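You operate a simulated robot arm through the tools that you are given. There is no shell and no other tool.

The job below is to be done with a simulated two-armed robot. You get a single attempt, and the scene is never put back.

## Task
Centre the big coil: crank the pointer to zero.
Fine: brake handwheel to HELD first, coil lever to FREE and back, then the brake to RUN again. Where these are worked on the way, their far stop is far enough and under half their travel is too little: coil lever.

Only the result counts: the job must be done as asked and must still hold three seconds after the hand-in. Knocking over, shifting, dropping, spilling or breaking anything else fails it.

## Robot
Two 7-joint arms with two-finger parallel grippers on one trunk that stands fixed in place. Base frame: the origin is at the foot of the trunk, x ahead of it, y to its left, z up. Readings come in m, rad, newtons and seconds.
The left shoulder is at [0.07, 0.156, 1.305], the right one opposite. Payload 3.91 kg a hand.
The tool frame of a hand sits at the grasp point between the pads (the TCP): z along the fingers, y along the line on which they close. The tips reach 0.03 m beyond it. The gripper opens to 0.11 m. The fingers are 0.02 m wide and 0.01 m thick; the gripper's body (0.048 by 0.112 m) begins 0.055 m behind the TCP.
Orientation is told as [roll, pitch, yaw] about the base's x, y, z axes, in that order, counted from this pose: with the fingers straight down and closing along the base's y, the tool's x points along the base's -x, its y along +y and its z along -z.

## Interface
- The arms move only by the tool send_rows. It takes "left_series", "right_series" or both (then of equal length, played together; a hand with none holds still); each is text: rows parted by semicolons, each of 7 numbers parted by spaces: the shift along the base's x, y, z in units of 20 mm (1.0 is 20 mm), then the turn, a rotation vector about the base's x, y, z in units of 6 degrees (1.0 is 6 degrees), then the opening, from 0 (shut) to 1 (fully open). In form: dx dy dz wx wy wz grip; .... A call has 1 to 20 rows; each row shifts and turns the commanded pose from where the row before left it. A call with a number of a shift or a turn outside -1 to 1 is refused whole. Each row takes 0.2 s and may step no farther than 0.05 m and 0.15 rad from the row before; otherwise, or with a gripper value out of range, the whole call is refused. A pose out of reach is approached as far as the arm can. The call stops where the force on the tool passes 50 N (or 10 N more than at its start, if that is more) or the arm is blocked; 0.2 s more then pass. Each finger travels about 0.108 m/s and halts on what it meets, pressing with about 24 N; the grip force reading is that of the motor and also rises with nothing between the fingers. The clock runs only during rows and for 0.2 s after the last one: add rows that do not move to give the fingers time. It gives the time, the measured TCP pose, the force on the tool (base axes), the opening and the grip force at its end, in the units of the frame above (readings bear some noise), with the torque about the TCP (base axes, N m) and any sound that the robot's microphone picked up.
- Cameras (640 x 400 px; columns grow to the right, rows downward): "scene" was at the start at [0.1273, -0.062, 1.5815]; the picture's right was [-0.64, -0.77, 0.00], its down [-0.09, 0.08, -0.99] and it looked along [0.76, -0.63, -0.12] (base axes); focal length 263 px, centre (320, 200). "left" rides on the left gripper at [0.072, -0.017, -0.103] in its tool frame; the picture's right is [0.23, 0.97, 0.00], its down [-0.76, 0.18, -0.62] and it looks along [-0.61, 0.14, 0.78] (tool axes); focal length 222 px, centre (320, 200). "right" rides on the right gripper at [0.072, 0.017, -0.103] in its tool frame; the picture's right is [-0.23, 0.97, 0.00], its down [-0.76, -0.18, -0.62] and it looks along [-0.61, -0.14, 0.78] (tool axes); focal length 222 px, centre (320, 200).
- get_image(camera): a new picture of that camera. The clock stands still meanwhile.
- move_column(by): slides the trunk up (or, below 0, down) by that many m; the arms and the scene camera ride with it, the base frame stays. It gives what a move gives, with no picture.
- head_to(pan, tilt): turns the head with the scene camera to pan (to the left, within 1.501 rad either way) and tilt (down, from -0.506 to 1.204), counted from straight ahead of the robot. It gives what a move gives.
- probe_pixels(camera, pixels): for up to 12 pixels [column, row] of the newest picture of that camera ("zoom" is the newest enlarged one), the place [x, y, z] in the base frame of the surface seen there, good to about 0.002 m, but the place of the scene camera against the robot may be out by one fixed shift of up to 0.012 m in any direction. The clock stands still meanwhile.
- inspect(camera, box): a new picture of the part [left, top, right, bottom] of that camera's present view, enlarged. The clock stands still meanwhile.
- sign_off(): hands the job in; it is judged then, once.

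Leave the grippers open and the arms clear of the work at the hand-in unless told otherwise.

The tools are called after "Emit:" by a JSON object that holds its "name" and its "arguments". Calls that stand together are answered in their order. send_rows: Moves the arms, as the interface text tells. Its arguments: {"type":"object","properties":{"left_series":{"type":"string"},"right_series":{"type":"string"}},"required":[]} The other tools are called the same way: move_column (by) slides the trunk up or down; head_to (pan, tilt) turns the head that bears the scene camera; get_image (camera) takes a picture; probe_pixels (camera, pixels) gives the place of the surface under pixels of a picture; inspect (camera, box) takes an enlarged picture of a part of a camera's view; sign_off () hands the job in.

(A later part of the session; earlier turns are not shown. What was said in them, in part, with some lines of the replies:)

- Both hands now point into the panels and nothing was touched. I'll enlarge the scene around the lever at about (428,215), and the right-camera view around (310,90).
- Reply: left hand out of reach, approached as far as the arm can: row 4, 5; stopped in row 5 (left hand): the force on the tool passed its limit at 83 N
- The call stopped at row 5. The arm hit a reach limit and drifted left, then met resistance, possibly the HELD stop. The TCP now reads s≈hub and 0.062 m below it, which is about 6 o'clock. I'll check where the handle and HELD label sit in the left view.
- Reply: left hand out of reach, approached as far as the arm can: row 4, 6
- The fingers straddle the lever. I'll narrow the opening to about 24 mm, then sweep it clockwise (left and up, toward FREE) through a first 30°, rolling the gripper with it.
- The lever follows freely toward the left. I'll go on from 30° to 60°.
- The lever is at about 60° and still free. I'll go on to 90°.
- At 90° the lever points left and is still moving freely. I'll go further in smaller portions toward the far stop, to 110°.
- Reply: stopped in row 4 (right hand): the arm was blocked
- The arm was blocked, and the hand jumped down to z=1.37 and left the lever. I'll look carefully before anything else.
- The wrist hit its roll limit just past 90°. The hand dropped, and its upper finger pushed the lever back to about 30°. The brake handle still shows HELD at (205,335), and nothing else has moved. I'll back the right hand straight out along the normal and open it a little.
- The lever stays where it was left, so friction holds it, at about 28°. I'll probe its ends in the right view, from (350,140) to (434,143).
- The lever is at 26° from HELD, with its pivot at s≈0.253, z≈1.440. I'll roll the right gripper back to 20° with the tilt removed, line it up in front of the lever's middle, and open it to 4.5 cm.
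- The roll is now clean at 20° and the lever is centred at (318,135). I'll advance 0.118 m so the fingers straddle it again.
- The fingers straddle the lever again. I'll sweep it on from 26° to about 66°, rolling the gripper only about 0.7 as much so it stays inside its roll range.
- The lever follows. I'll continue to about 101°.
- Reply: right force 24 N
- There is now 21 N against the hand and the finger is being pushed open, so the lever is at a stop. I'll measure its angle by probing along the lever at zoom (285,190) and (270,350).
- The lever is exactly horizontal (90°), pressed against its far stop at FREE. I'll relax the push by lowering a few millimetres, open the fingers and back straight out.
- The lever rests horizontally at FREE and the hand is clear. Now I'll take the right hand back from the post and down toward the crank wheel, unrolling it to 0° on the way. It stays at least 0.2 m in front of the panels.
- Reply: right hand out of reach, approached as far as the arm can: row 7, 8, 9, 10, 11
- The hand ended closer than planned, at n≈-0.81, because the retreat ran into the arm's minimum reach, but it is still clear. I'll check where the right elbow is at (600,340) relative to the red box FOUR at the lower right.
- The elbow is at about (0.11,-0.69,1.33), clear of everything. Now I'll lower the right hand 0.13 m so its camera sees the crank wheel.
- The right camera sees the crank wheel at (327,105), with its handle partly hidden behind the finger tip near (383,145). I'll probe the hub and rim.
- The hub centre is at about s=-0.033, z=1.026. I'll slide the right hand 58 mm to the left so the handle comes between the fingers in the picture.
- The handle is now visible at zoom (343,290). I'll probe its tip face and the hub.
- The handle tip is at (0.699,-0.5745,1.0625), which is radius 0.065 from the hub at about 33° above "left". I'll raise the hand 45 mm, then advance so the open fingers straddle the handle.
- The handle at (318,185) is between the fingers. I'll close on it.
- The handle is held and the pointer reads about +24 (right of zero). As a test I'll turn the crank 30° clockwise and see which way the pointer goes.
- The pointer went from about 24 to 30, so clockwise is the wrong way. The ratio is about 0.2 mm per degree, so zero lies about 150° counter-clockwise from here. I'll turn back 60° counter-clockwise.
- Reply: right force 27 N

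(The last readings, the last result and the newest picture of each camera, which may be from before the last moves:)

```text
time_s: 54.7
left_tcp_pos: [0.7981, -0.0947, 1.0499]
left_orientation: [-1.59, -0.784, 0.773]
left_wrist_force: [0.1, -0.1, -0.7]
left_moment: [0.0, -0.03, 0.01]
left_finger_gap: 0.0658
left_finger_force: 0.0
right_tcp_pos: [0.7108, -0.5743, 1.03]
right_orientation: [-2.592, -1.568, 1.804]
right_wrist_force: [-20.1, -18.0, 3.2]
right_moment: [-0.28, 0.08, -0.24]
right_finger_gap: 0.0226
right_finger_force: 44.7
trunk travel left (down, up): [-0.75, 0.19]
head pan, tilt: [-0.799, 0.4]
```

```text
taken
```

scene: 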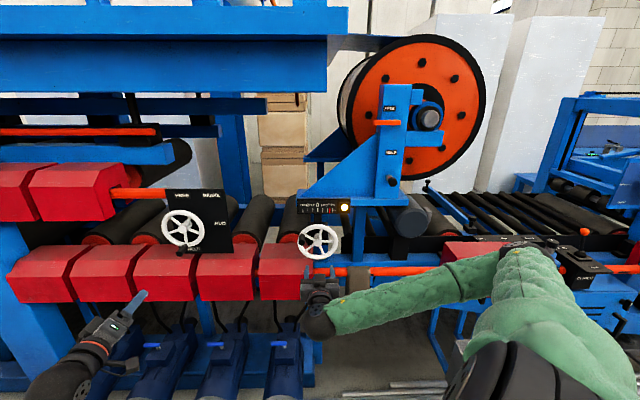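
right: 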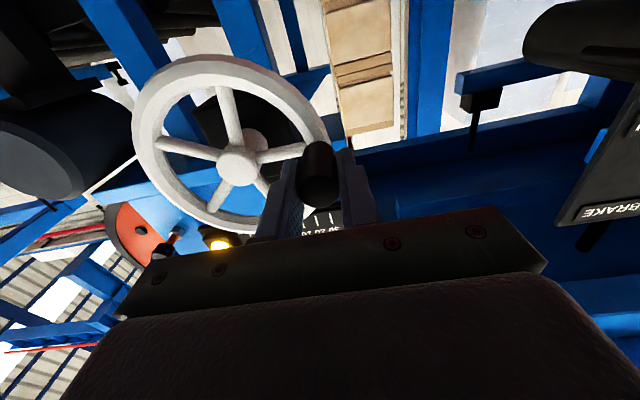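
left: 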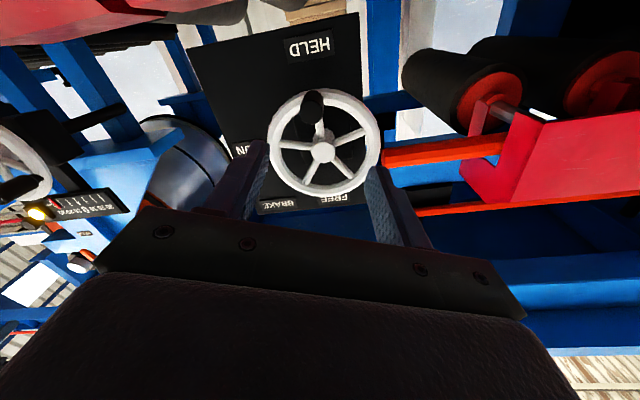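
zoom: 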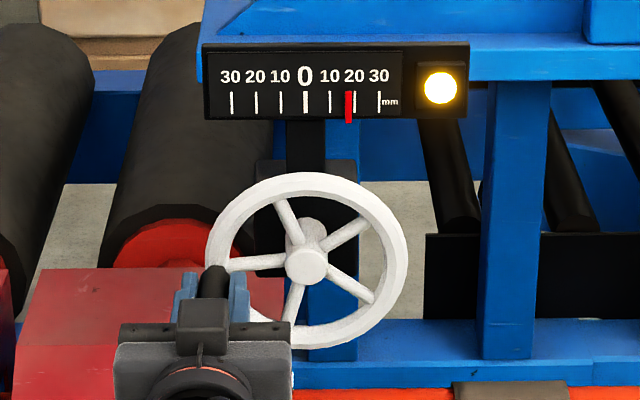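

The pointer now reads about 17.5, about 0.21 mm per degree. The sideways force of 27 N tells me my circle was slightly off centre, so I've refitted it from the measured points. I'll continue 60° counter-clockwise on the corrected arc.

Emit:
{"name": "send_rows", "arguments": {"right_series": "-0.0601 -0.0601 -0.395 0 0 0 0; -0.0368 -0.0368 -0.341 0 0 0 0; -0.0633 -0.0633 -0.334 0 0 0 0; -0.0877 -0.0877 -0.322 0 0 0 0; -0.1107 -0.1107 -0.308 0 0 0 0; -0.1329 -0.1329 -0.2895 0 0 0 0; -0.1538 -0.1538 -0.2685 0 0 0 0; -0.1729 -0.1729 -0.2445 0 0 0 0; -0.1899 -0.1899 -0.2175 0 0 0 0; -0.2047 -0.2047 -0.188 0 0 0 0"}}

Emit:
{"name": "inspect", "arguments": {"camera": "scene", "box": [280, 190, 360, 270]}}

Emit:
{"name": "get_image", "arguments": {"camera": "right"}}

```text
time_s: 56.9
left_tcp_pos: [0.8002, -0.094, 1.0493]
left_orientation: [-1.589, -0.782, 0.774]
left_wrist_force: [0.1, 0.0, 0.1]
left_moment: [-0.01, 0.01, -0.01]
left_finger_gap: 0.0662
left_finger_force: 0.0
right_tcp_pos: [0.6876, -0.5954, 0.9682]
right_orientation: [-1.404, -1.566, 0.621]
right_wrist_force: [-3.5, 23.3, -14.2]
right_moment: [-0.17, 0.23, 0.15]
right_finger_gap: 0.0225
right_finger_force: 44.8
trunk travel left (down, up): [-0.75, 0.19]
head pan, tilt: [-0.799, 0.4]
```

```text
5.00 times, centred on (320, 230) of scene
```

zoom: 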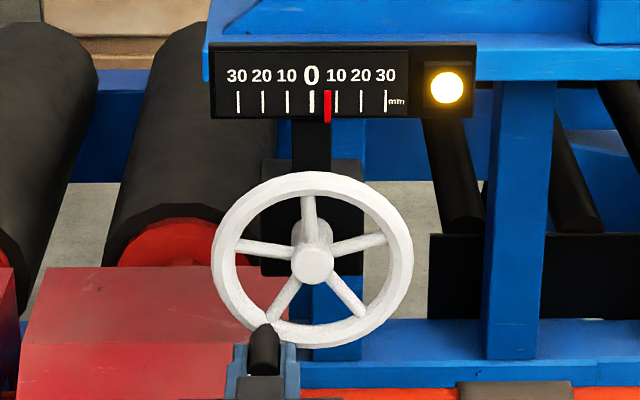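

```text
taken
```

right: 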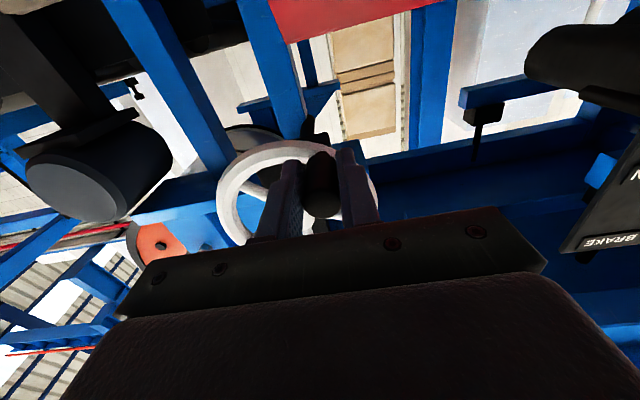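

The pointer reads about +6. I'll go another 24° counter-clockwise, with a small outward correction, then read it at higher zoom.

Emit:
{"name": "send_rows", "arguments": {"right_series": "-0.2001 -0.2001 -0.2015 0 0 0 0; -0.2277 -0.2277 -0.124 0 0 0 0; -0.2362 -0.2362 -0.0895 0 0 0 0; -0.2411 -0.2411 -0.054 0 0 0 0; 0 0 0 0 0 0 0"}}

Emit:
{"name": "inspect", "arguments": {"camera": "scene", "box": [295, 195, 355, 225]}}

Emit:
{"name": "get_image", "arguments": {"camera": "scene"}}

```text
time_s: 58.1
left_tcp_pos: [0.7995, -0.0943, 1.0495]
left_orientation: [-1.587, -0.781, 0.772]
left_wrist_force: [0.1, 0.6, -0.1]
left_moment: [0.03, 0.01, 0.01]
left_finger_gap: 0.0662
left_finger_force: 0.1
right_tcp_pos: [0.6704, -0.6151, 0.9625]
right_orientation: [-2.452, -1.566, 1.666]
right_wrist_force: [4.4, 3.9, -2.6]
right_moment: [0.14, 0.7, 0.29]
right_finger_gap: 0.0227
right_finger_force: 44.9
trunk travel left (down, up): [-0.75, 0.19]
head pan, tilt: [-0.799, 0.4]
```

```text
10.67 times, centred on (325, 210) of scene
```

zoom: 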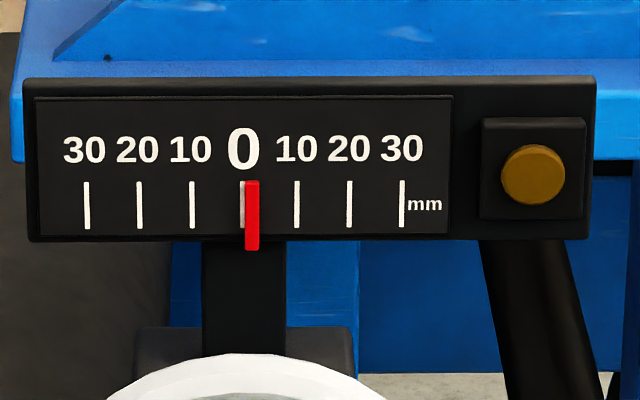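

```text
taken
```

scene: 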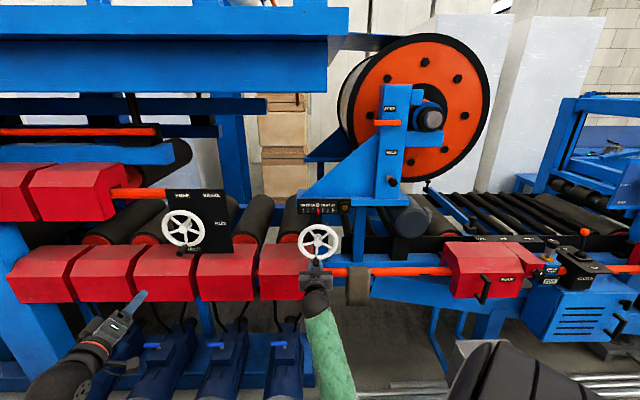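

The amber lamp has gone out and the pointer is about 1.5 mm right of zero, at 252 against 244 with 52 px per 10 mm. I'll nudge about 7° more counter-clockwise.

Emit:
{"name": "send_rows", "arguments": {"right_series": "-0.145 -0.145 -0.01 0 0 0 0; -0.145 -0.145 0 0 0 0 0; 0 0 0 0 0 0 0"}}

Emit:
{"name": "inspect", "arguments": {"camera": "scene", "box": [295, 195, 355, 225]}}

```text
time_s: 58.9
left_tcp_pos: [0.8008, -0.0943, 1.0488]
left_orientation: [-1.586, -0.784, 0.771]
left_wrist_force: [0.4, -0.5, 0.5]
left_moment: [-0.01, -0.01, -0.01]
left_finger_gap: 0.0657
left_finger_force: 0.1
right_tcp_pos: [0.6647, -0.6216, 0.9608]
right_orientation: [-2.317, -1.565, 1.528]
right_wrist_force: [14.2, -8.6, 3.6]
right_moment: [0.06, 0.29, 0.12]
right_finger_gap: 0.0227
right_finger_force: 45.3
trunk travel left (down, up): [-0.75, 0.19]
head pan, tilt: [-0.799, 0.4]
```

```text
10.67 times, centred on (325, 210) of scene
```

zoom: 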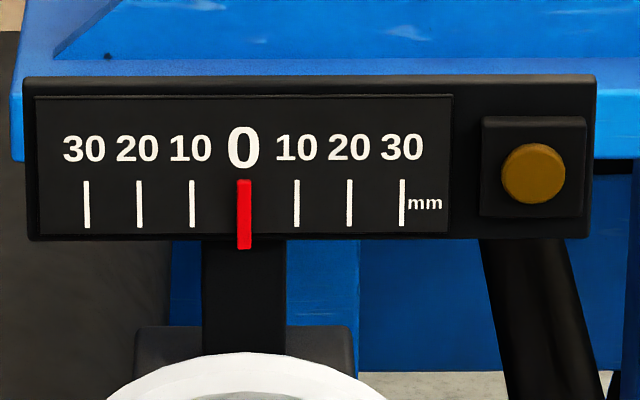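

The pointer now covers the zero line exactly and the lamp is off. I'll open the gripper, let it settle, and read again.

Emit:
{"name": "send_rows", "arguments": {"right_series": "0 0 0 0 0 0 0.3; 0 0 0 0 0 0 0.6; 0 0 0 0 0 0 0.6; 0 0 0 0 0 0 0.6"}}

Emit:
{"name": "inspect", "arguments": {"camera": "scene", "box": [295, 195, 355, 225]}}

Emit:
{"name": "get_image", "arguments": {"camera": "right"}}

```text
time_s: 59.9
left_tcp_pos: [0.7988, -0.0942, 1.0494]
left_orientation: [-1.589, -0.782, 0.773]
left_wrist_force: [-0.2, 0.5, 0.2]
left_moment: [0.01, 0.0, 0.01]
left_finger_gap: 0.0658
left_finger_force: 0.0
right_tcp_pos: [0.6648, -0.6202, 0.9603]
right_orientation: [-2.331, -1.565, 1.545]
right_wrist_force: [0.2, 0.3, -0.2]
right_moment: [-0.01, -0.02, 0.0]
right_finger_gap: 0.0661
right_finger_force: 0.1
trunk travel left (down, up): [-0.75, 0.19]
head pan, tilt: [-0.799, 0.4]
```

```text
10.67 times, centred on (325, 210) of scene
```

zoom: 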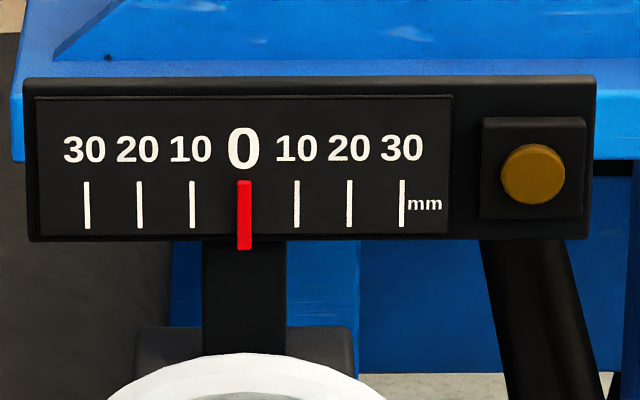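

```text
taken
```

right: 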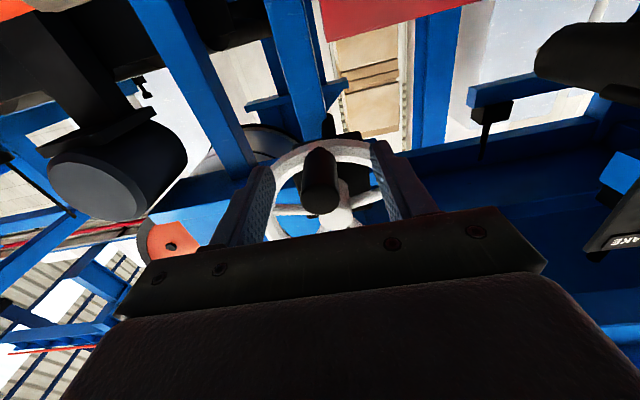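

The pointer stays exactly on zero after release. I'll withdraw the right hand along the normal, then carry it up toward the lever, rolling it gradually back to 72°.

Emit:
{"name": "send_rows", "arguments": {"right_series": "-0.5 0.5 0 0 0 0 0.6; -0.75 0.75 0 0 0 0 0.6; -0.75 0.75 0 0 0 0 0.6; -0.75 0.75 0 0 0 0 0.6; -0.75 0.75 0 0 0 0 0.6; -0.0958 -0.5372 0.9634 0.339 -0.339 0 0.45; -0.0958 -0.5372 0.9634 0.339 -0.339 0 0.45; -0.0958 -0.5372 0.9634 0.339 -0.339 0 0.45; -0.0958 -0.5372 0.9634 0.339 -0.339 0 0.45; -0.0958 -0.5372 0.9634 0.339 -0.339 0 0.45; -0.0958 -0.5372 0.9634 0.339 -0.339 0 0.45; -0.0958 -0.5372 0.9634 0.339 -0.339 0 0.45; -0.0958 -0.5372 0.9634 0.339 -0.339 0 0.45; -0.0958 -0.5372 0.9634 0.339 -0.339 0 0.45; -0.0958 -0.5372 0.9634 0.339 -0.339 0 0.45; -0.0958 -0.5372 0.9634 0.339 -0.339 0 0.45; -0.0958 -0.5372 0.9634 0.339 -0.339 0 0.45; -0.0958 -0.5372 0.9634 0.339 -0.339 0 0.45"}}

Emit:
{"name": "get_image", "arguments": {"camera": "scene"}}

```text
time_s: 63.7
left_tcp_pos: [0.7996, -0.0943, 1.0487]
left_orientation: [-1.587, -0.783, 0.774]
left_wrist_force: [-1.3, 1.0, -0.1]
left_moment: [0.0, 0.01, -0.02]
left_finger_gap: 0.0661
left_finger_force: 0.0
right_tcp_pos: [0.5701, -0.6884, 1.2134]
right_orientation: [1.576, -0.923, -2.363]
right_wrist_force: [0.2, -0.6, 0.1]
right_moment: [0.02, -0.03, 0.01]
right_finger_gap: 0.0495
right_finger_force: 0.0
trunk travel left (down, up): [-0.75, 0.19]
head pan, tilt: [-0.799, 0.4]
```

```text
taken
```

scene: 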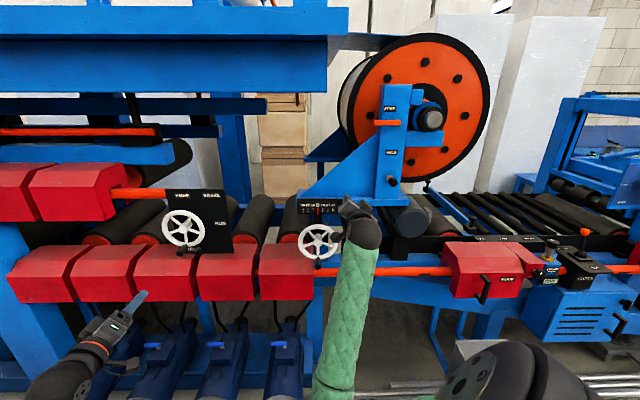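

Halfway there, the lever is still horizontal at FREE (388,122) and everything is clear. I'll play the second half of the move to the lever stand-off.

Emit:
{"name": "send_rows", "arguments": {"right_series": "-0.0967 -0.5433 0.951 0.339 -0.339 0 0.45; -0.0967 -0.5433 0.951 0.339 -0.339 0 0.45; -0.0967 -0.5433 0.951 0.339 -0.339 0 0.45; -0.0967 -0.5433 0.951 0.339 -0.339 0 0.45; -0.0967 -0.5433 0.951 0.339 -0.339 0 0.45; -0.0967 -0.5433 0.951 0.339 -0.339 0 0.45; -0.0967 -0.5433 0.951 0.339 -0.339 0 0.45; -0.0967 -0.5433 0.951 0.339 -0.339 0 0.45; -0.0967 -0.5433 0.951 0.339 -0.339 0 0.45; -0.0967 -0.5433 0.951 0.339 -0.339 0 0.45; -0.0967 -0.5433 0.951 0.339 -0.339 0 0.45; -0.0967 -0.5433 0.951 0.339 -0.339 0 0.45"}}

Emit:
{"name": "get_image", "arguments": {"camera": "right"}}

Emit:
{"name": "get_image", "arguments": {"camera": "scene"}}

```text
time_s: 66.3
left_tcp_pos: [0.7986, -0.0944, 1.0482]
left_orientation: [-1.589, -0.784, 0.772]
left_wrist_force: [-0.9, 0.3, -0.8]
left_moment: [0.0, -0.01, 0.0]
left_finger_gap: 0.066
left_finger_force: 0.0
right_tcp_pos: [0.5489, -0.8202, 1.4425]
right_orientation: [1.569, -0.32, -2.361]
right_wrist_force: [0.0, 0.3, -0.2]
right_moment: [-0.06, -0.01, -0.02]
right_finger_gap: 0.0495
right_finger_force: 0.1
trunk travel left (down, up): [-0.75, 0.19]
head pan, tilt: [-0.799, 0.4]
```

```text
taken
```

right: 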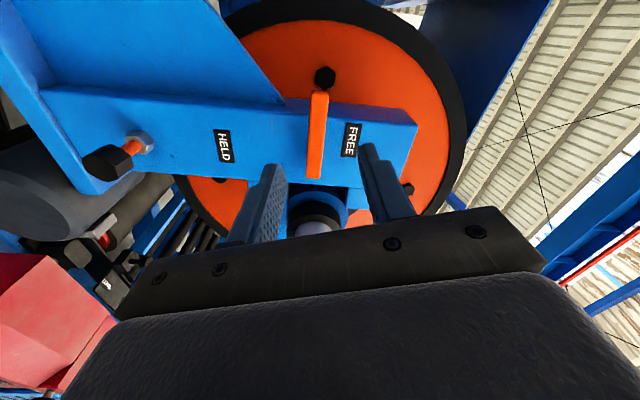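

```text
taken
```

scene: 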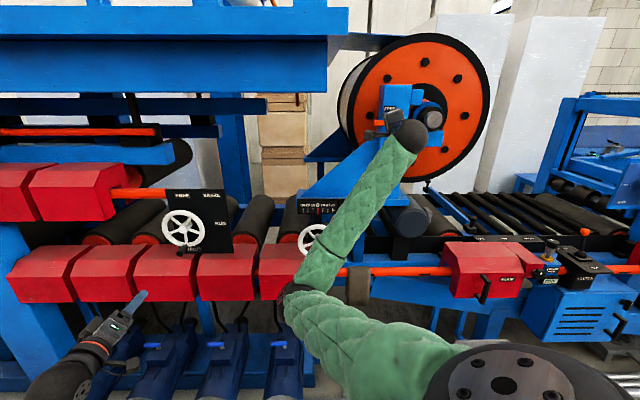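

The hand is back at the lever stand-off, but the arm now has a different elbow posture, low and inward at (290,290). I'll check that elbow's clearance to the crank and the red boxes.

Emit:
{"name": "probe_pixels", "arguments": {"camera": "scene", "pixels": [[288, 300], [290, 290], [310, 270], [325, 250], [345, 220], [370, 185], [320, 320], [380, 350], [400, 140], [308, 242]]}}

Emit:
{"name": "inspect", "arguments": {"camera": "scene", "box": [270, 190, 370, 320]}}

```text
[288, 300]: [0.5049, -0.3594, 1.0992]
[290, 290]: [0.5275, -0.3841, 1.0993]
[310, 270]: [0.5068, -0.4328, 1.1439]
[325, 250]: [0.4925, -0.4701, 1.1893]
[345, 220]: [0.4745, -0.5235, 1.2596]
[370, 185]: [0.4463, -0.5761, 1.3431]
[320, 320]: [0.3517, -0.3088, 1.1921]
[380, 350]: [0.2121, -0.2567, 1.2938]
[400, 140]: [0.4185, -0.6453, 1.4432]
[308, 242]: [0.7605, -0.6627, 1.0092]
```

```text
3.08 times, centred on (320, 255) of scene
```

zoom: 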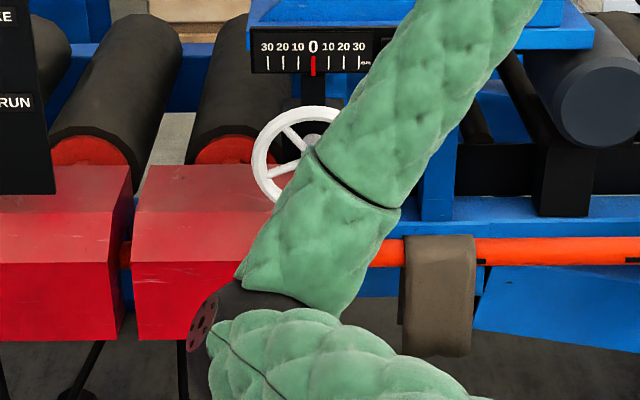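

The elbow is about 0.25 m in front of the crank, which is safe, and the pointer is still on zero. I'll advance 0.11 m so the fingers straddle the horizontal lever, then narrow to 3 cm.

Emit:
{"name": "send_rows", "arguments": {"right_series": "0.556 -0.556 0 0 0 0 0.45; 0.556 -0.556 0 0 0 0 0.45; 0.556 -0.556 0 0 0 0 0.45; 0.556 -0.556 0 0 0 0 0.45; 0.556 -0.556 0 0 0 0 0.45; 0.556 -0.556 0 0 0 0 0.45; 0.556 -0.556 0 0 0 0 0.45; 0 0 0 0 0 0 0.28; 0 0 0 0 0 0 0.28"}}

Emit:
{"name": "inspect", "arguments": {"camera": "right", "box": [200, 40, 460, 260]}}

```text
time_s: 68.3
left_tcp_pos: [0.7992, -0.0939, 1.0496]
left_orientation: [-1.588, -0.784, 0.774]
left_wrist_force: [-0.6, -0.4, -0.2]
left_moment: [0.0, 0.03, -0.02]
left_finger_gap: 0.0663
left_finger_force: 0.0
right_tcp_pos: [0.6252, -0.8969, 1.44]
right_orientation: [1.572, -0.321, -2.361]
right_wrist_force: [-0.2, 0.6, 0.4]
right_moment: [-0.01, -0.01, 0.03]
right_finger_gap: 0.0308
right_finger_force: 0.1
trunk travel left (down, up): [-0.75, 0.19]
head pan, tilt: [-0.799, 0.4]
```

```text
1.82 times, centred on (330, 150) of right
```

zoom: 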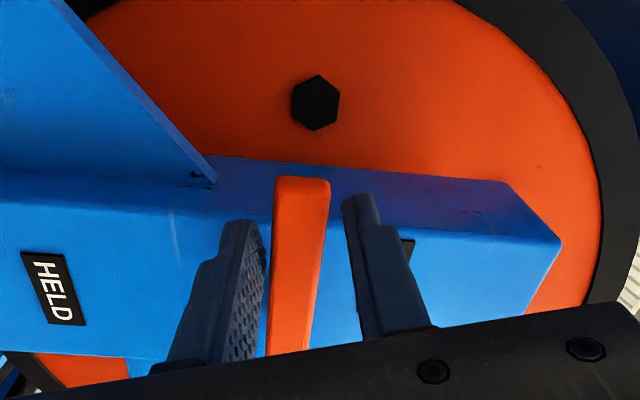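

The lever sits between the fingers. I'll sweep it back counter-clockwise (down) from 90° to 45°, unrolling the gripper at 0.8 of that rate.

Emit:
{"name": "send_rows", "arguments": {"right_series": "-0.0081 -0.0081 -0.2615 -0.4714 0.4714 0 0.28; -0.0241 -0.0241 -0.2595 -0.4714 0.4714 0 0.28; -0.04 -0.04 -0.2555 -0.4714 0.4714 0 0.28; -0.0557 -0.0557 -0.2496 -0.4714 0.4714 0 0.28; -0.0708 -0.0708 -0.2418 -0.4714 0.4714 0 0.28; -0.0854 -0.0854 -0.2321 -0.4714 0.4714 0 0.28; -0.0994 -0.0994 -0.2207 -0.4714 0.4714 0 0.28; -0.1127 -0.1127 -0.2076 -0.4714 0.4714 0 0.28; -0.125 -0.125 -0.193 -0.4714 0.4714 0 0.28"}}

Emit:
{"name": "inspect", "arguments": {"camera": "right", "box": [200, 40, 460, 260]}}

```text
time_s: 70.3
left_tcp_pos: [0.7998, -0.0933, 1.0494]
left_orientation: [-1.59, -0.784, 0.773]
left_wrist_force: [1.1, -0.2, -0.4]
left_moment: [-0.01, -0.03, 0.0]
left_finger_gap: 0.0658
left_finger_force: 0.0
right_tcp_pos: [0.6125, -0.9113, 1.3988]
right_orientation: [1.576, -0.951, -2.363]
right_wrist_force: [0.2, -0.4, 0.0]
right_moment: [-0.02, -0.03, 0.0]
right_finger_gap: 0.031
right_finger_force: 0.0
trunk travel left (down, up): [-0.75, 0.19]
head pan, tilt: [-0.799, 0.4]
```

```text
1.82 times, centred on (330, 150) of right
```

zoom: 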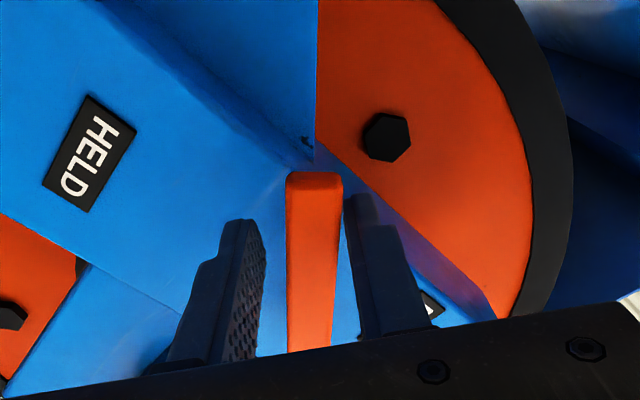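

The lever follows, now at about 50°. I'll sweep on to the HELD side.

Emit:
{"name": "send_rows", "arguments": {"right_series": "-0.1364 -0.1364 -0.1768 -0.4714 0.4714 0 0.28; -0.1468 -0.1468 -0.1593 -0.4714 0.4714 0 0.28; -0.1561 -0.1561 -0.1406 -0.4714 0.4714 0 0.28; -0.1641 -0.1641 -0.1208 -0.4714 0.4714 0 0.28; -0.171 -0.171 -0.1001 -0.4714 0.4714 0 0.28; -0.1765 -0.1765 -0.0787 -0.4714 0.4714 0 0.28; -0.1807 -0.1807 -0.0566 -0.4714 0.4714 0 0.28; -0.1835 -0.1835 -0.0341 -0.4714 0.4714 0 0.28; -0.1849 -0.1849 -0.0114 -0.4714 0.4714 0 0.28"}}

Emit:
{"name": "inspect", "arguments": {"camera": "right", "box": [200, 40, 460, 260]}}

```text
time_s: 72.3
left_tcp_pos: [0.7986, -0.0933, 1.0492]
left_orientation: [-1.588, -0.784, 0.773]
left_wrist_force: [0.2, -0.1, 0.0]
left_moment: [-0.04, -0.03, -0.02]
left_finger_gap: 0.0661
left_finger_force: 0.0
right_tcp_pos: [0.583, -0.9421, 1.381]
right_orientation: [-1.956, -1.56, 1.17]
right_wrist_force: [-0.1, -1.1, 0.2]
right_moment: [0.02, 0.0, 0.01]
right_finger_gap: 0.0306
right_finger_force: 0.1
trunk travel left (down, up): [-0.75, 0.19]
head pan, tilt: [-0.799, 0.4]
```

```text
1.82 times, centred on (330, 150) of right
```

zoom: 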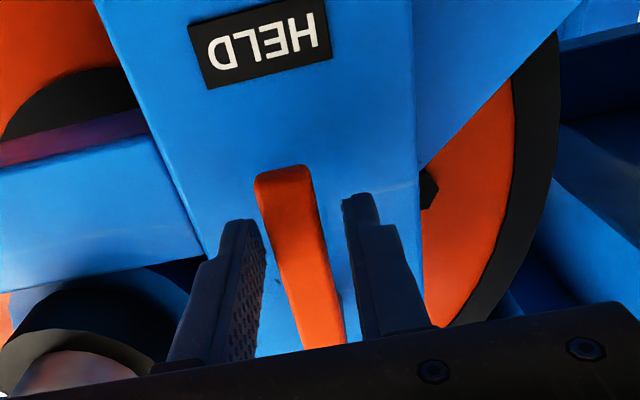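

The lever is near HELD. I'll measure its exact angle by probing along it at zoom (285,185) to (320,335).

Emit:
{"name": "probe_pixels", "arguments": {"camera": "zoom", "pixels": [[284, 185], [290, 215], [298, 250], [308, 290], [318, 330], [275, 250], [318, 250]]}}

```text
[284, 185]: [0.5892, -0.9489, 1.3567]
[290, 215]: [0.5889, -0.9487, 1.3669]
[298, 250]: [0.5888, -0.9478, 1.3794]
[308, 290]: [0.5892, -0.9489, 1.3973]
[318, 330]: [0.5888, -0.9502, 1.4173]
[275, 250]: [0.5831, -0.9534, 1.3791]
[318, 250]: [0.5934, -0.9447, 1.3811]
```

The lever is vertical within about 1°. To make sure it is fully seated at HELD, I'll press it gently to the right with the left finger, about 11 mm including slack.

Emit:
{"name": "send_rows", "arguments": {"right_series": "-0.13 -0.13 0 0 0 0 0.28; -0.13 -0.13 0 0 0 0 0.28; -0.13 -0.13 0 0 0 0 0.28; 0 0 0 0 0 0 0.28"}}

Emit:
{"name": "inspect", "arguments": {"camera": "right", "box": [200, 40, 460, 260]}}

```text
time_s: 73.3
left_tcp_pos: [0.8009, -0.092, 1.0483]
left_orientation: [-1.588, -0.782, 0.773]
left_wrist_force: [0.1, 0.0, -0.2]
left_moment: [0.0, 0.01, -0.01]
left_finger_gap: 0.066
left_finger_force: 0.0
right_tcp_pos: [0.5781, -0.9477, 1.3825]
right_orientation: [-1.939, -1.561, 1.151]
right_wrist_force: [3.3, 6.9, -2.2]
right_moment: [0.06, -0.01, 0.12]
right_finger_gap: 0.0343
right_finger_force: 3.2
trunk travel left (down, up): [-0.75, 0.19]
head pan, tilt: [-0.799, 0.4]
```

```text
1.82 times, centred on (330, 150) of right
```

zoom: 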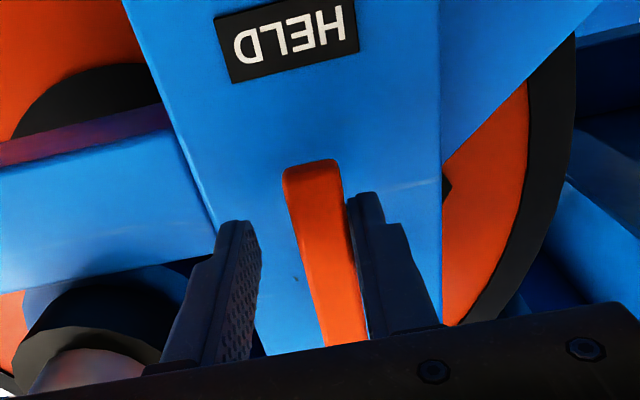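

The finger meets a firm resistance of 7 N and is being pushed open, so the lever is at its HELD stop. I'll centre the hand again, open it and retreat along the normal.

Emit:
{"name": "send_rows", "arguments": {"right_series": "0.13 0.13 0 0 0 0 0.3; 0.13 0.13 0 0 0 0 0.4; 0.1 0.1 0 0 0 0 0.5; 0 0 0 0 0 0 0.5; -0.4 0.4 0 0 0 0 0.5; -0.6 0.6 0 0 0 0 0.5; -0.6 0.6 0 0 0 0 0.5; -0.6 0.6 0 0 0 0 0.5; -0.6 0.6 0 0 0 0 0.5; -0.6 0.6 0 0 0 0 0.5; -0.6 0.6 0 0 0 0 0.5; -0.6 0.6 0 0 0 0 0.5"}}

Emit:
{"name": "get_image", "arguments": {"camera": "right"}}

Emit:
{"name": "get_image", "arguments": {"camera": "scene"}}

Emit:
{"name": "inspect", "arguments": {"camera": "scene", "box": [295, 195, 355, 225]}}

```text
time_s: 75.9
left_tcp_pos: [0.7995, -0.0935, 1.0486]
left_orientation: [-1.588, -0.785, 0.772]
left_wrist_force: [1.0, -0.3, 0.6]
left_moment: [0.03, -0.01, 0.0]
left_finger_gap: 0.0659
left_finger_force: 0.0
right_tcp_pos: [0.4888, -0.848, 1.3814]
right_orientation: [-2.031, -1.562, 1.245]
right_wrist_force: [0.1, -1.0, 0.2]
right_moment: [-0.01, 0.02, 0.02]
right_finger_gap: 0.0549
right_finger_force: 0.0
trunk travel left (down, up): [-0.75, 0.19]
head pan, tilt: [-0.799, 0.4]
```

```text
taken
```

right: 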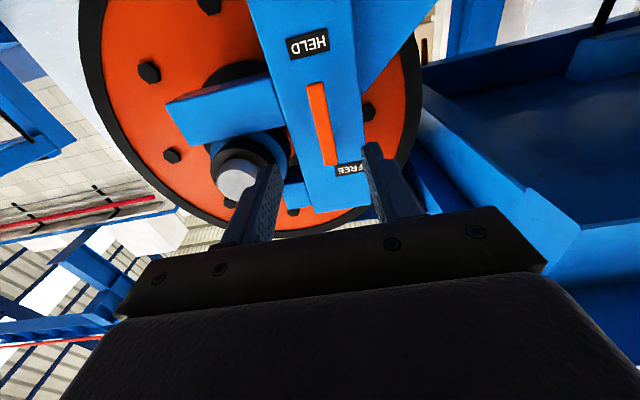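

```text
taken
```

scene: 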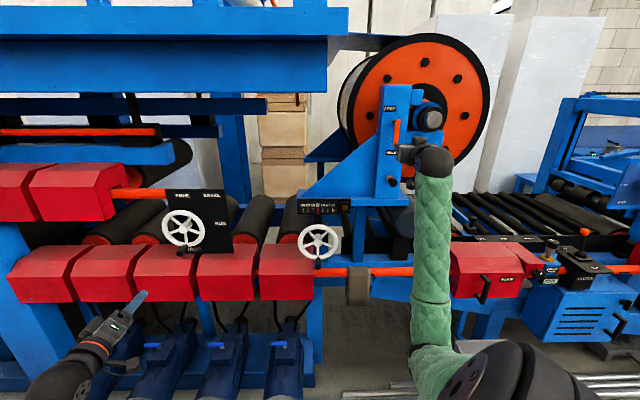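

```text
10.67 times, centred on (325, 210) of scene
```

zoom: 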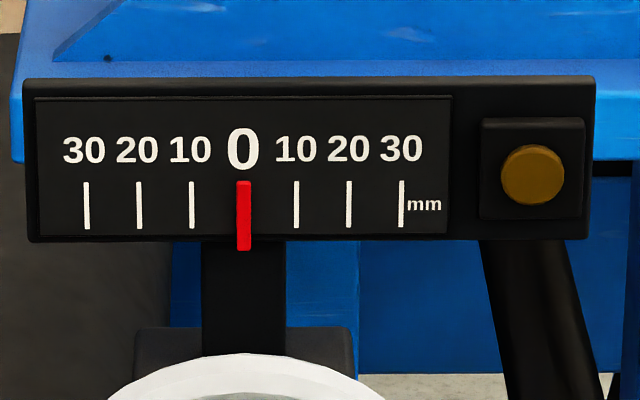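

The lever is at HELD, the pointer is on zero and the lamp is off. Last comes the brake back to RUN. The left hand goes to a stand-off in front of the brake handle at 6 o'clock, keeping the 45° roll that suits the arc back.

Emit:
{"name": "send_rows", "arguments": {"left_series": "0.798 -0.692 -0.153 0 0 0 0.6; 0.798 -0.692 -0.153 0 0 0 0.6; 0.798 -0.692 -0.153 0 0 0 0.6; 0.798 -0.692 -0.153 0 0 0 0.6; 0.798 -0.692 -0.153 0 0 0 0.6; 0.798 -0.692 -0.153 0 0 0 0.6; 0.798 -0.692 -0.153 0 0 0 0.6; 0.798 -0.692 -0.153 0 0 0 0.6"}}

Emit:
{"name": "get_image", "arguments": {"camera": "left"}}

```text
time_s: 77.7
left_tcp_pos: [0.9259, -0.2046, 1.022]
left_orientation: [-1.587, -0.784, 0.772]
left_wrist_force: [-0.1, -0.4, -0.1]
left_moment: [-0.02, 0.01, -0.02]
left_finger_gap: 0.066
left_finger_force: 0.1
right_tcp_pos: [0.4896, -0.8506, 1.3806]
right_orientation: [-1.924, -1.564, 1.139]
right_wrist_force: [0.5, 0.5, 0.3]
right_moment: [-0.01, -0.02, 0.01]
right_finger_gap: 0.0549
right_finger_force: 0.2
trunk travel left (down, up): [-0.75, 0.19]
head pan, tilt: [-0.799, 0.4]
```

```text
taken
```

left: 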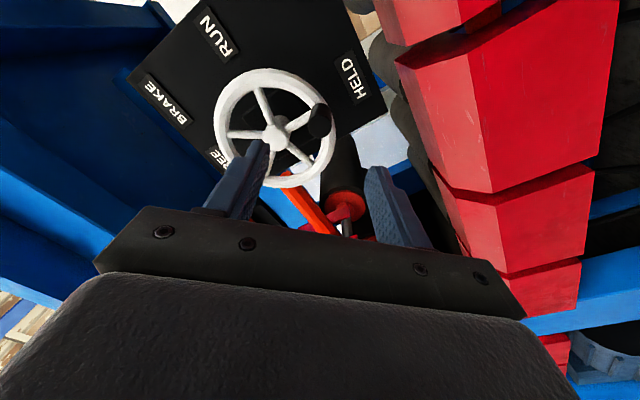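

The handle is at (320,122), centred in front of the TCP. I'll probe its tip and the hub again to be exact.

Emit:
{"name": "inspect", "arguments": {"camera": "left", "box": [200, 60, 380, 200]}}

Emit:
{"name": "probe_pixels", "arguments": {"camera": "left", "pixels": [[318, 124], [312, 124], [324, 126], [318, 118], [318, 131], [275, 138], [270, 138], [280, 140], [275, 132], [275, 144]]}}

```text
2.86 times, centred on (290, 130) of left
```

zoom: 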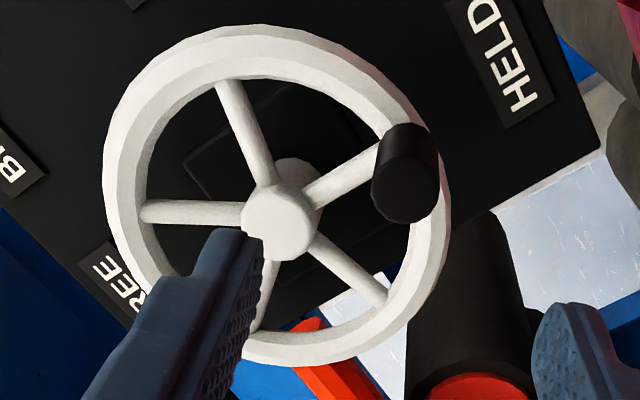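

```text
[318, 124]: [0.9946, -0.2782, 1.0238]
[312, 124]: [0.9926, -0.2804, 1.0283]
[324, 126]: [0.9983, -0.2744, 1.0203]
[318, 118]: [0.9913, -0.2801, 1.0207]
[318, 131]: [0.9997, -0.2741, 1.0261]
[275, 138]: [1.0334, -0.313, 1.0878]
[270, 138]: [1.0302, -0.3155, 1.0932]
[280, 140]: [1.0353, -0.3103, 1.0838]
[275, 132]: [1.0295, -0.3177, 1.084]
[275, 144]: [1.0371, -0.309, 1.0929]
```

The handle tip is at (0.996,-0.277,1.024), straight below the hub. I'll advance 0.108 m so the fingers straddle it.

Emit:
{"name": "send_rows", "arguments": {"left_series": "0.64 -0.64 0.015 0 0 0 0.6; 0.64 -0.64 0.015 0 0 0 0.6; 0.64 -0.64 0.015 0 0 0 0.6; 0.64 -0.64 0.015 0 0 0 0.6; 0.64 -0.64 0.015 0 0 0 0.6; 0.64 -0.64 0.015 0 0 0 0.6"}}

Emit:
{"name": "get_image", "arguments": {"camera": "left"}}

```text
time_s: 79.1
left_tcp_pos: [1.0045, -0.2817, 1.0251]
left_orientation: [-1.588, -0.784, 0.773]
left_wrist_force: [0.0, -0.3, -0.4]
left_moment: [0.0, -0.02, -0.02]
left_finger_gap: 0.0661
left_finger_force: 0.2
right_tcp_pos: [0.4889, -0.8493, 1.3806]
right_orientation: [-1.938, -1.564, 1.153]
right_wrist_force: [-0.1, 0.4, -0.3]
right_moment: [0.0, -0.02, -0.04]
right_finger_gap: 0.0552
right_finger_force: 0.1
trunk travel left (down, up): [-0.75, 0.19]
head pan, tilt: [-0.799, 0.4]
```

```text
taken
```

left: 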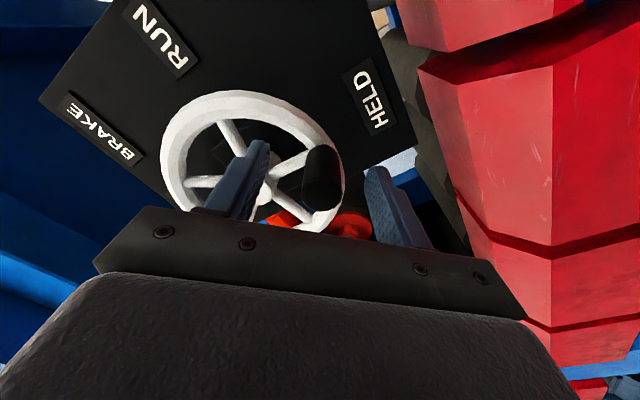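

The handle sits between the fingers at (322,175) and the arm reached the place without complaint. I'll close on it.

Emit:
{"name": "send_rows", "arguments": {"left_series": "0 0 0 0 0 0 0; 0 0 0 0 0 0 0; 0 0 0 0 0 0 0; 0 0 0 0 0 0 0"}}

```text
time_s: 80.1
left_tcp_pos: [1.0037, -0.2814, 1.0263]
left_orientation: [-1.588, -0.784, 0.772]
left_wrist_force: [-3.5, 3.7, -2.8]
left_moment: [0.99, 1.02, 1.16]
left_finger_gap: 0.0231
left_finger_force: 45.2
right_tcp_pos: [0.489, -0.8477, 1.3815]
right_orientation: [-1.978, -1.561, 1.191]
right_wrist_force: [-0.4, 0.4, 1.2]
right_moment: [0.02, -0.01, 0.03]
right_finger_gap: 0.0551
right_finger_force: 0.1
trunk travel left (down, up): [-0.75, 0.19]
head pan, tilt: [-0.799, 0.4]
```

The handle is gripped. I'll turn it counter-clockwise the first 45° from HELD toward RUN, with the gripper orientation fixed.

Emit:
{"name": "send_rows", "arguments": {"left_series": "-0.2034 -0.2034 0.0126 0 0 0 0; -0.2018 -0.2018 0.0376 0 0 0 0; -0.1987 -0.1987 0.0623 0 0 0 0; -0.1941 -0.1941 0.0866 0 0 0 0; -0.1881 -0.1881 0.1102 0 0 0 0; -0.1806 -0.1806 0.1329 0 0 0 0; -0.1717 -0.1717 0.1547 0 0 0 0; -0.1615 -0.1615 0.1753 0 0 0 0; -0.1501 -0.1501 0.1945 0 0 0 0"}}

Emit:
{"name": "get_image", "arguments": {"camera": "left"}}

Emit:
{"name": "inspect", "arguments": {"camera": "scene", "box": [130, 170, 250, 270]}}

```text
time_s: 82.1
left_tcp_pos: [0.9719, -0.3147, 1.0456]
left_orientation: [-1.588, -0.783, 0.773]
left_wrist_force: [1.4, 3.4, -7.0]
left_moment: [1.02, 1.38, 0.85]
left_finger_gap: 0.0235
left_finger_force: 45.0
right_tcp_pos: [0.4896, -0.8493, 1.3804]
right_orientation: [-1.922, -1.562, 1.136]
right_wrist_force: [-0.5, 0.6, 0.8]
right_moment: [0.02, -0.01, -0.02]
right_finger_gap: 0.055
right_finger_force: 0.1
trunk travel left (down, up): [-0.75, 0.19]
head pan, tilt: [-0.799, 0.4]
```

```text
taken
```

left: 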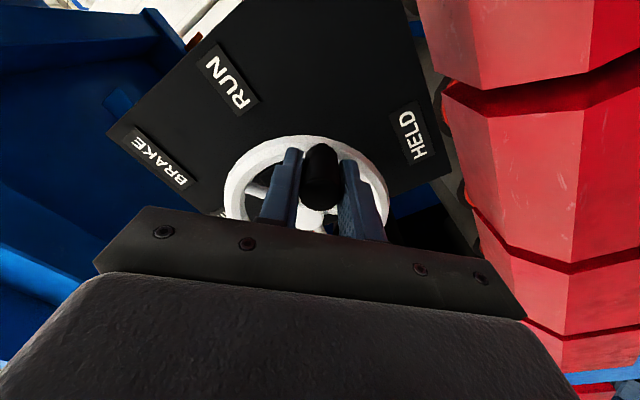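

```text
4.00 times, centred on (190, 220) of scene
```

zoom: 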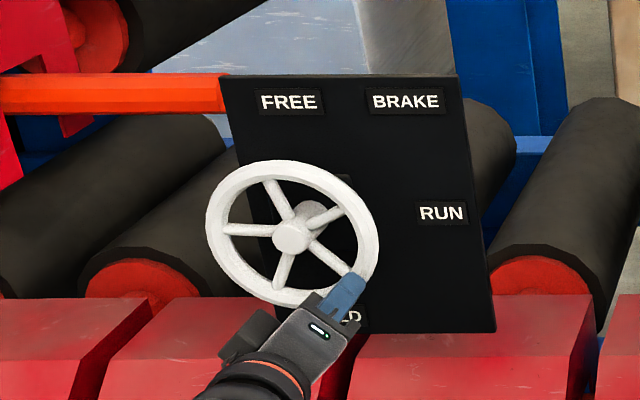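

The wheel is halfway with small forces. I'll turn the remaining 45° to RUN.

Emit:
{"name": "send_rows", "arguments": {"left_series": "-0.1375 -0.1375 0.2123 0 0 0 0; -0.1239 -0.1239 0.2284 0 0 0 0; -0.1094 -0.1094 0.2428 0 0 0 0; -0.094 -0.094 0.2554 0 0 0 0; -0.0779 -0.0779 0.266 0 0 0 0; -0.0612 -0.0612 0.2746 0 0 0 0; -0.0441 -0.0441 0.2811 0 0 0 0; -0.0266 -0.0266 0.2854 0 0 0 0; -0.0089 -0.0089 0.2876 0 0 0 0; 0 0 0 0 0 0 0"}}

Emit:
{"name": "get_image", "arguments": {"camera": "left"}}

Emit:
{"name": "inspect", "arguments": {"camera": "scene", "box": [130, 170, 250, 270]}}

```text
time_s: 84.3
left_tcp_pos: [0.9583, -0.3282, 1.091]
left_orientation: [-1.588, -0.782, 0.771]
left_wrist_force: [-0.5, 4.7, -8.8]
left_moment: [0.84, 1.32, 0.99]
left_finger_gap: 0.0234
left_finger_force: 44.9
right_tcp_pos: [0.4898, -0.8497, 1.3818]
right_orientation: [-1.909, -1.56, 1.124]
right_wrist_force: [-0.1, -0.1, 0.8]
right_moment: [0.01, 0.03, 0.02]
right_finger_gap: 0.055
right_finger_force: 0.0
trunk travel left (down, up): [-0.75, 0.19]
head pan, tilt: [-0.799, 0.4]
```

```text
taken
```

left: 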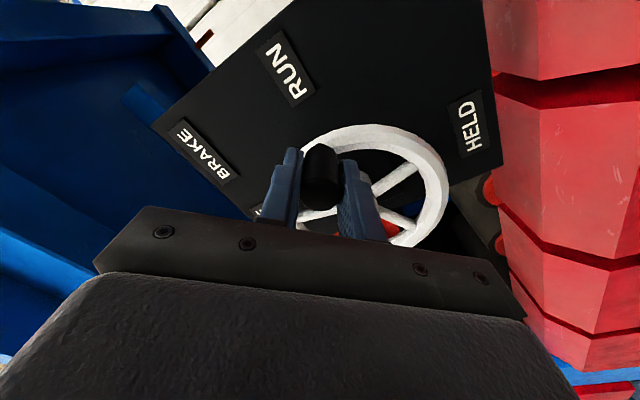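

```text
4.00 times, centred on (190, 220) of scene
```

zoom: 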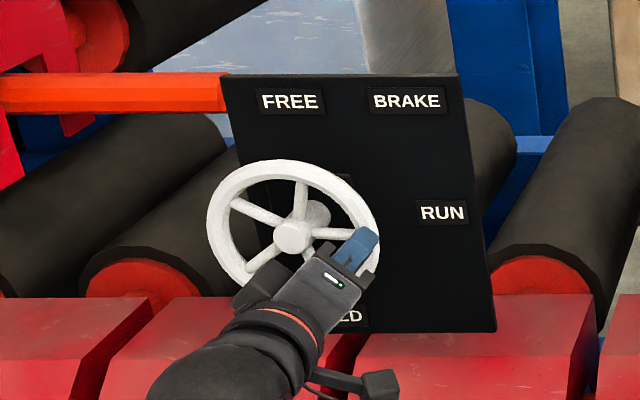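

The handle is back at 3 o'clock (TCP z=1.091, hub z=1.090). I'll open the fingers and let it settle.

Emit:
{"name": "send_rows", "arguments": {"left_series": "0 0 0 0 0 0 0.3; 0 0 0 0 0 0 0.6; 0 0 0 0 0 0 0.6; 0 0 0 0 0 0 0.6"}}

Emit:
{"name": "get_image", "arguments": {"camera": "left"}}

```text
time_s: 85.3
left_tcp_pos: [0.9575, -0.3278, 1.0924]
left_orientation: [-1.588, -0.784, 0.773]
left_wrist_force: [0.1, 0.2, -1.4]
left_moment: [0.0, 0.0, 0.01]
left_finger_gap: 0.0661
left_finger_force: 0.0
right_tcp_pos: [0.4892, -0.8494, 1.3813]
right_orientation: [-1.967, -1.563, 1.182]
right_wrist_force: [-1.2, 0.0, -0.3]
right_moment: [0.01, 0.01, 0.02]
right_finger_gap: 0.055
right_finger_force: 0.1
trunk travel left (down, up): [-0.75, 0.19]
head pan, tilt: [-0.799, 0.4]
```

```text
taken
```

left: 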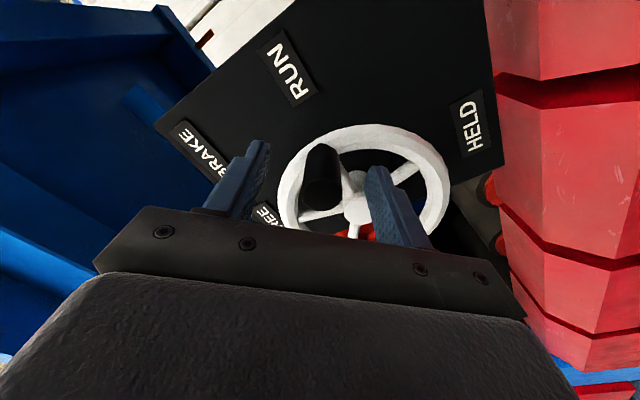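

The handle stays at the RUN side, clear of both fingers. I'll back the left hand out along the normal by about 0.12 m and then measure.

Emit:
{"name": "send_rows", "arguments": {"left_series": "-0.5 0.5 0 0 0 0 0.6; -0.64 0.64 0 0 0 0 0.6; -0.64 0.64 0 0 0 0 0.6; -0.64 0.64 0 0 0 0 0.6; -0.64 0.64 0 0 0 0 0.6; -0.64 0.64 0 0 0 0 0.6; -0.64 0.64 0 0 0 0 0.6"}}

Emit:
{"name": "inspect", "arguments": {"camera": "left", "box": [260, 60, 430, 210]}}

Emit:
{"name": "inspect", "arguments": {"camera": "scene", "box": [130, 170, 250, 270]}}

```text
time_s: 86.9
left_tcp_pos: [0.8689, -0.2397, 1.0932]
left_orientation: [-1.588, -0.785, 0.774]
left_wrist_force: [-0.4, -0.7, 0.2]
left_moment: [-0.01, 0.0, -0.01]
left_finger_gap: 0.0659
left_finger_force: 0.1
right_tcp_pos: [0.4885, -0.8492, 1.382]
right_orientation: [-2.027, -1.56, 1.241]
right_wrist_force: [-1.0, -0.1, 0.2]
right_moment: [-0.01, 0.0, 0.04]
right_finger_gap: 0.0549
right_finger_force: 0.1
trunk travel left (down, up): [-0.75, 0.19]
head pan, tilt: [-0.799, 0.4]
```

```text
2.67 times, centred on (345, 135) of left
```

zoom: 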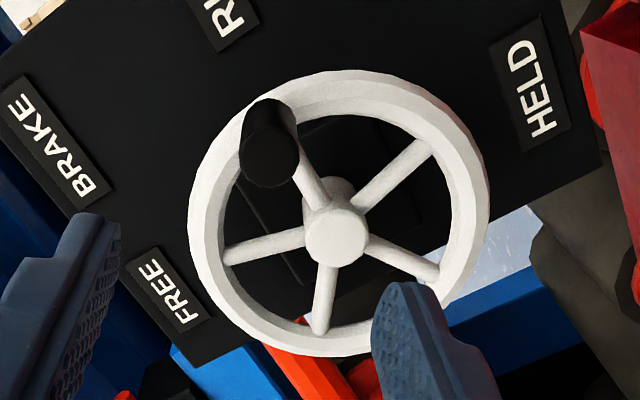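

```text
4.00 times, centred on (190, 220) of scene
```

zoom: 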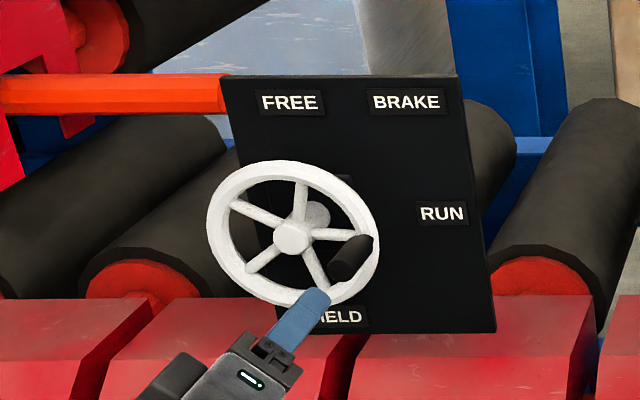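

I'll probe the handle tip, at zoom about (268,162), and the hub at about (336,237), to confirm the handle is level with the hub as it was at the start.

Emit:
{"name": "inspect", "arguments": {"camera": "left", "box": [260, 60, 430, 210]}}

Emit:
{"name": "probe_pixels", "arguments": {"camera": "zoom", "pixels": [[268, 162], [250, 162], [288, 162], [268, 148], [268, 178], [336, 237], [318, 237], [354, 237], [336, 220], [336, 255]]}}

```text
2.67 times, centred on (345, 135) of left
```

zoom: 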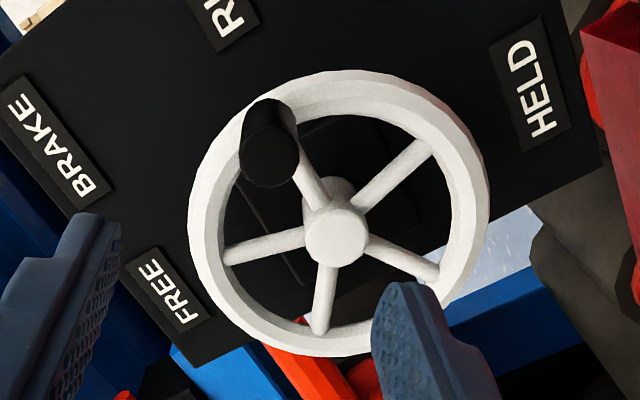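

```text
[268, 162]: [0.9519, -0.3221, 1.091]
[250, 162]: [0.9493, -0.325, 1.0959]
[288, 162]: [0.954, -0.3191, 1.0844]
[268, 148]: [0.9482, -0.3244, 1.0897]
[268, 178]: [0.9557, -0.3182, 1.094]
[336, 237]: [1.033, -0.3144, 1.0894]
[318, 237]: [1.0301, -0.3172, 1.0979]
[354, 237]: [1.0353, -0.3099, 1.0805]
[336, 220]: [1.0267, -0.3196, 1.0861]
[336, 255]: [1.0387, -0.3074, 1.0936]
```

The handle tip z is 1.091 and the hub 1.089, so the brake is level at RUN, matching the start. Now I'll draw both hands further back with grippers open and make a final check of everything.

Emit:
{"name": "send_rows", "arguments": {"left_series": "-0.6 0.7 0 0 0 0 1; -0.6 0.7 0 0 0 0 1; -0.6 0.7 0 0 0 0 1; -0.6 0.7 0 0 0 0 1; -0.6 0.7 0 0 0 0 1; -0.6 0.7 0 0 0 0 1", "right_series": "-0.5 0.5 0 0 0 0 1; -0.5 0.5 0 0 0 0 1; -0.5 0.5 0 0 0 0 1; -0.3 0.3 0 0 0 0 1; 0 0 0 0 0 0 1; 0 0 0 0 0 0 1"}}

Emit:
{"name": "get_image", "arguments": {"camera": "scene"}}

Emit:
{"name": "inspect", "arguments": {"camera": "scene", "box": [295, 195, 355, 225]}}

Emit:
{"name": "inspect", "arguments": {"camera": "scene", "box": [350, 70, 450, 190]}}

Emit:
{"name": "inspect", "arguments": {"camera": "scene", "box": [130, 170, 250, 270]}}

```text
time_s: 88.3
left_tcp_pos: [0.7964, -0.1563, 1.0925]
left_orientation: [-1.59, -0.783, 0.773]
left_wrist_force: [-0.1, 0.1, 0.5]
left_moment: [0.03, 0.0, 0.01]
left_finger_gap: 0.1104
left_finger_force: 0.1
right_tcp_pos: [0.4521, -0.8118, 1.3825]
right_orientation: [-2.043, -1.561, 1.257]
right_wrist_force: [-0.3, 0.0, 1.5]
right_moment: [-0.03, 0.06, 0.01]
right_finger_gap: 0.1103
right_finger_force: 0.0
trunk travel left (down, up): [-0.75, 0.19]
head pan, tilt: [-0.799, 0.4]
```

```text
taken
```

scene: 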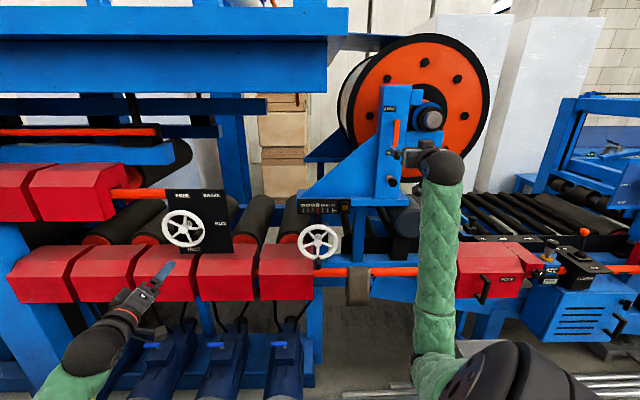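

```text
10.67 times, centred on (325, 210) of scene
```

zoom: 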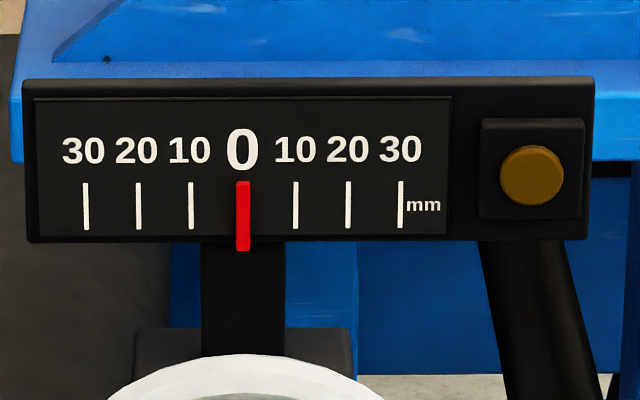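

```text
3.33 times, centred on (400, 130) of scene
```

zoom: 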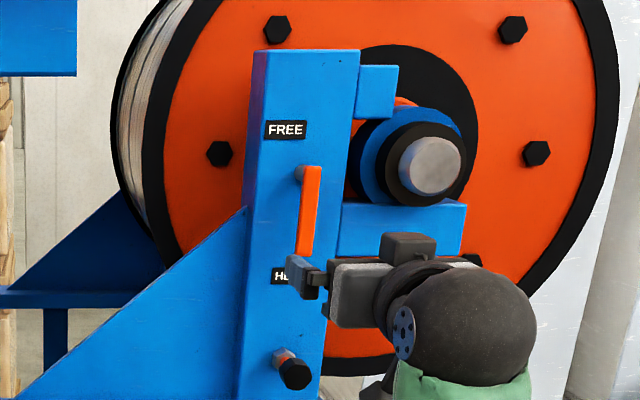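

```text
4.00 times, centred on (190, 220) of scene
```

zoom: 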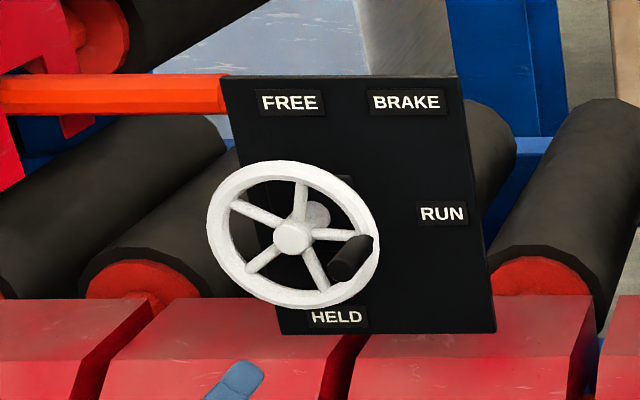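

The final state reads pointer on zero with the lamp off, coil lever at HELD and brake at RUN. Both grippers are open and clear, and nothing else has moved. I'm handing the job in.

Emit:
{"name": "sign_off", "arguments": {}}

```text
The job is handed in.
```

The big coil is centred: the pointer sits on the zero line and the lamp beside the scale, lit amber at the start, is off. The job is handed in; no verdict came back.

- **Order worked:** the brake handwheel went to HELD, then the coil lever to its far stop at FREE. I then cranked the pointer from about +24 to zero, put the lever back to HELD, and turned the brake to RUN.
- **Lever's first try:** near the far end of the first swing the right arm was blocked and its hand dropped, pushing the lever back to about 26° from HELD. I re-approached and took it to the full FREE stop at 90° before cranking.
- **Brake stop:** the turn to HELD ended in a brief 83 N force stop as the left arm ran out of reach. The handle measured at HELD afterwards and the wheel turned freely back to RUN.
- **Final state:** the brake handle is level at RUN within about 2°, and the lever is seated against its HELD stop. Both grippers are open and clear, and I saw nothing else moved or knocked.
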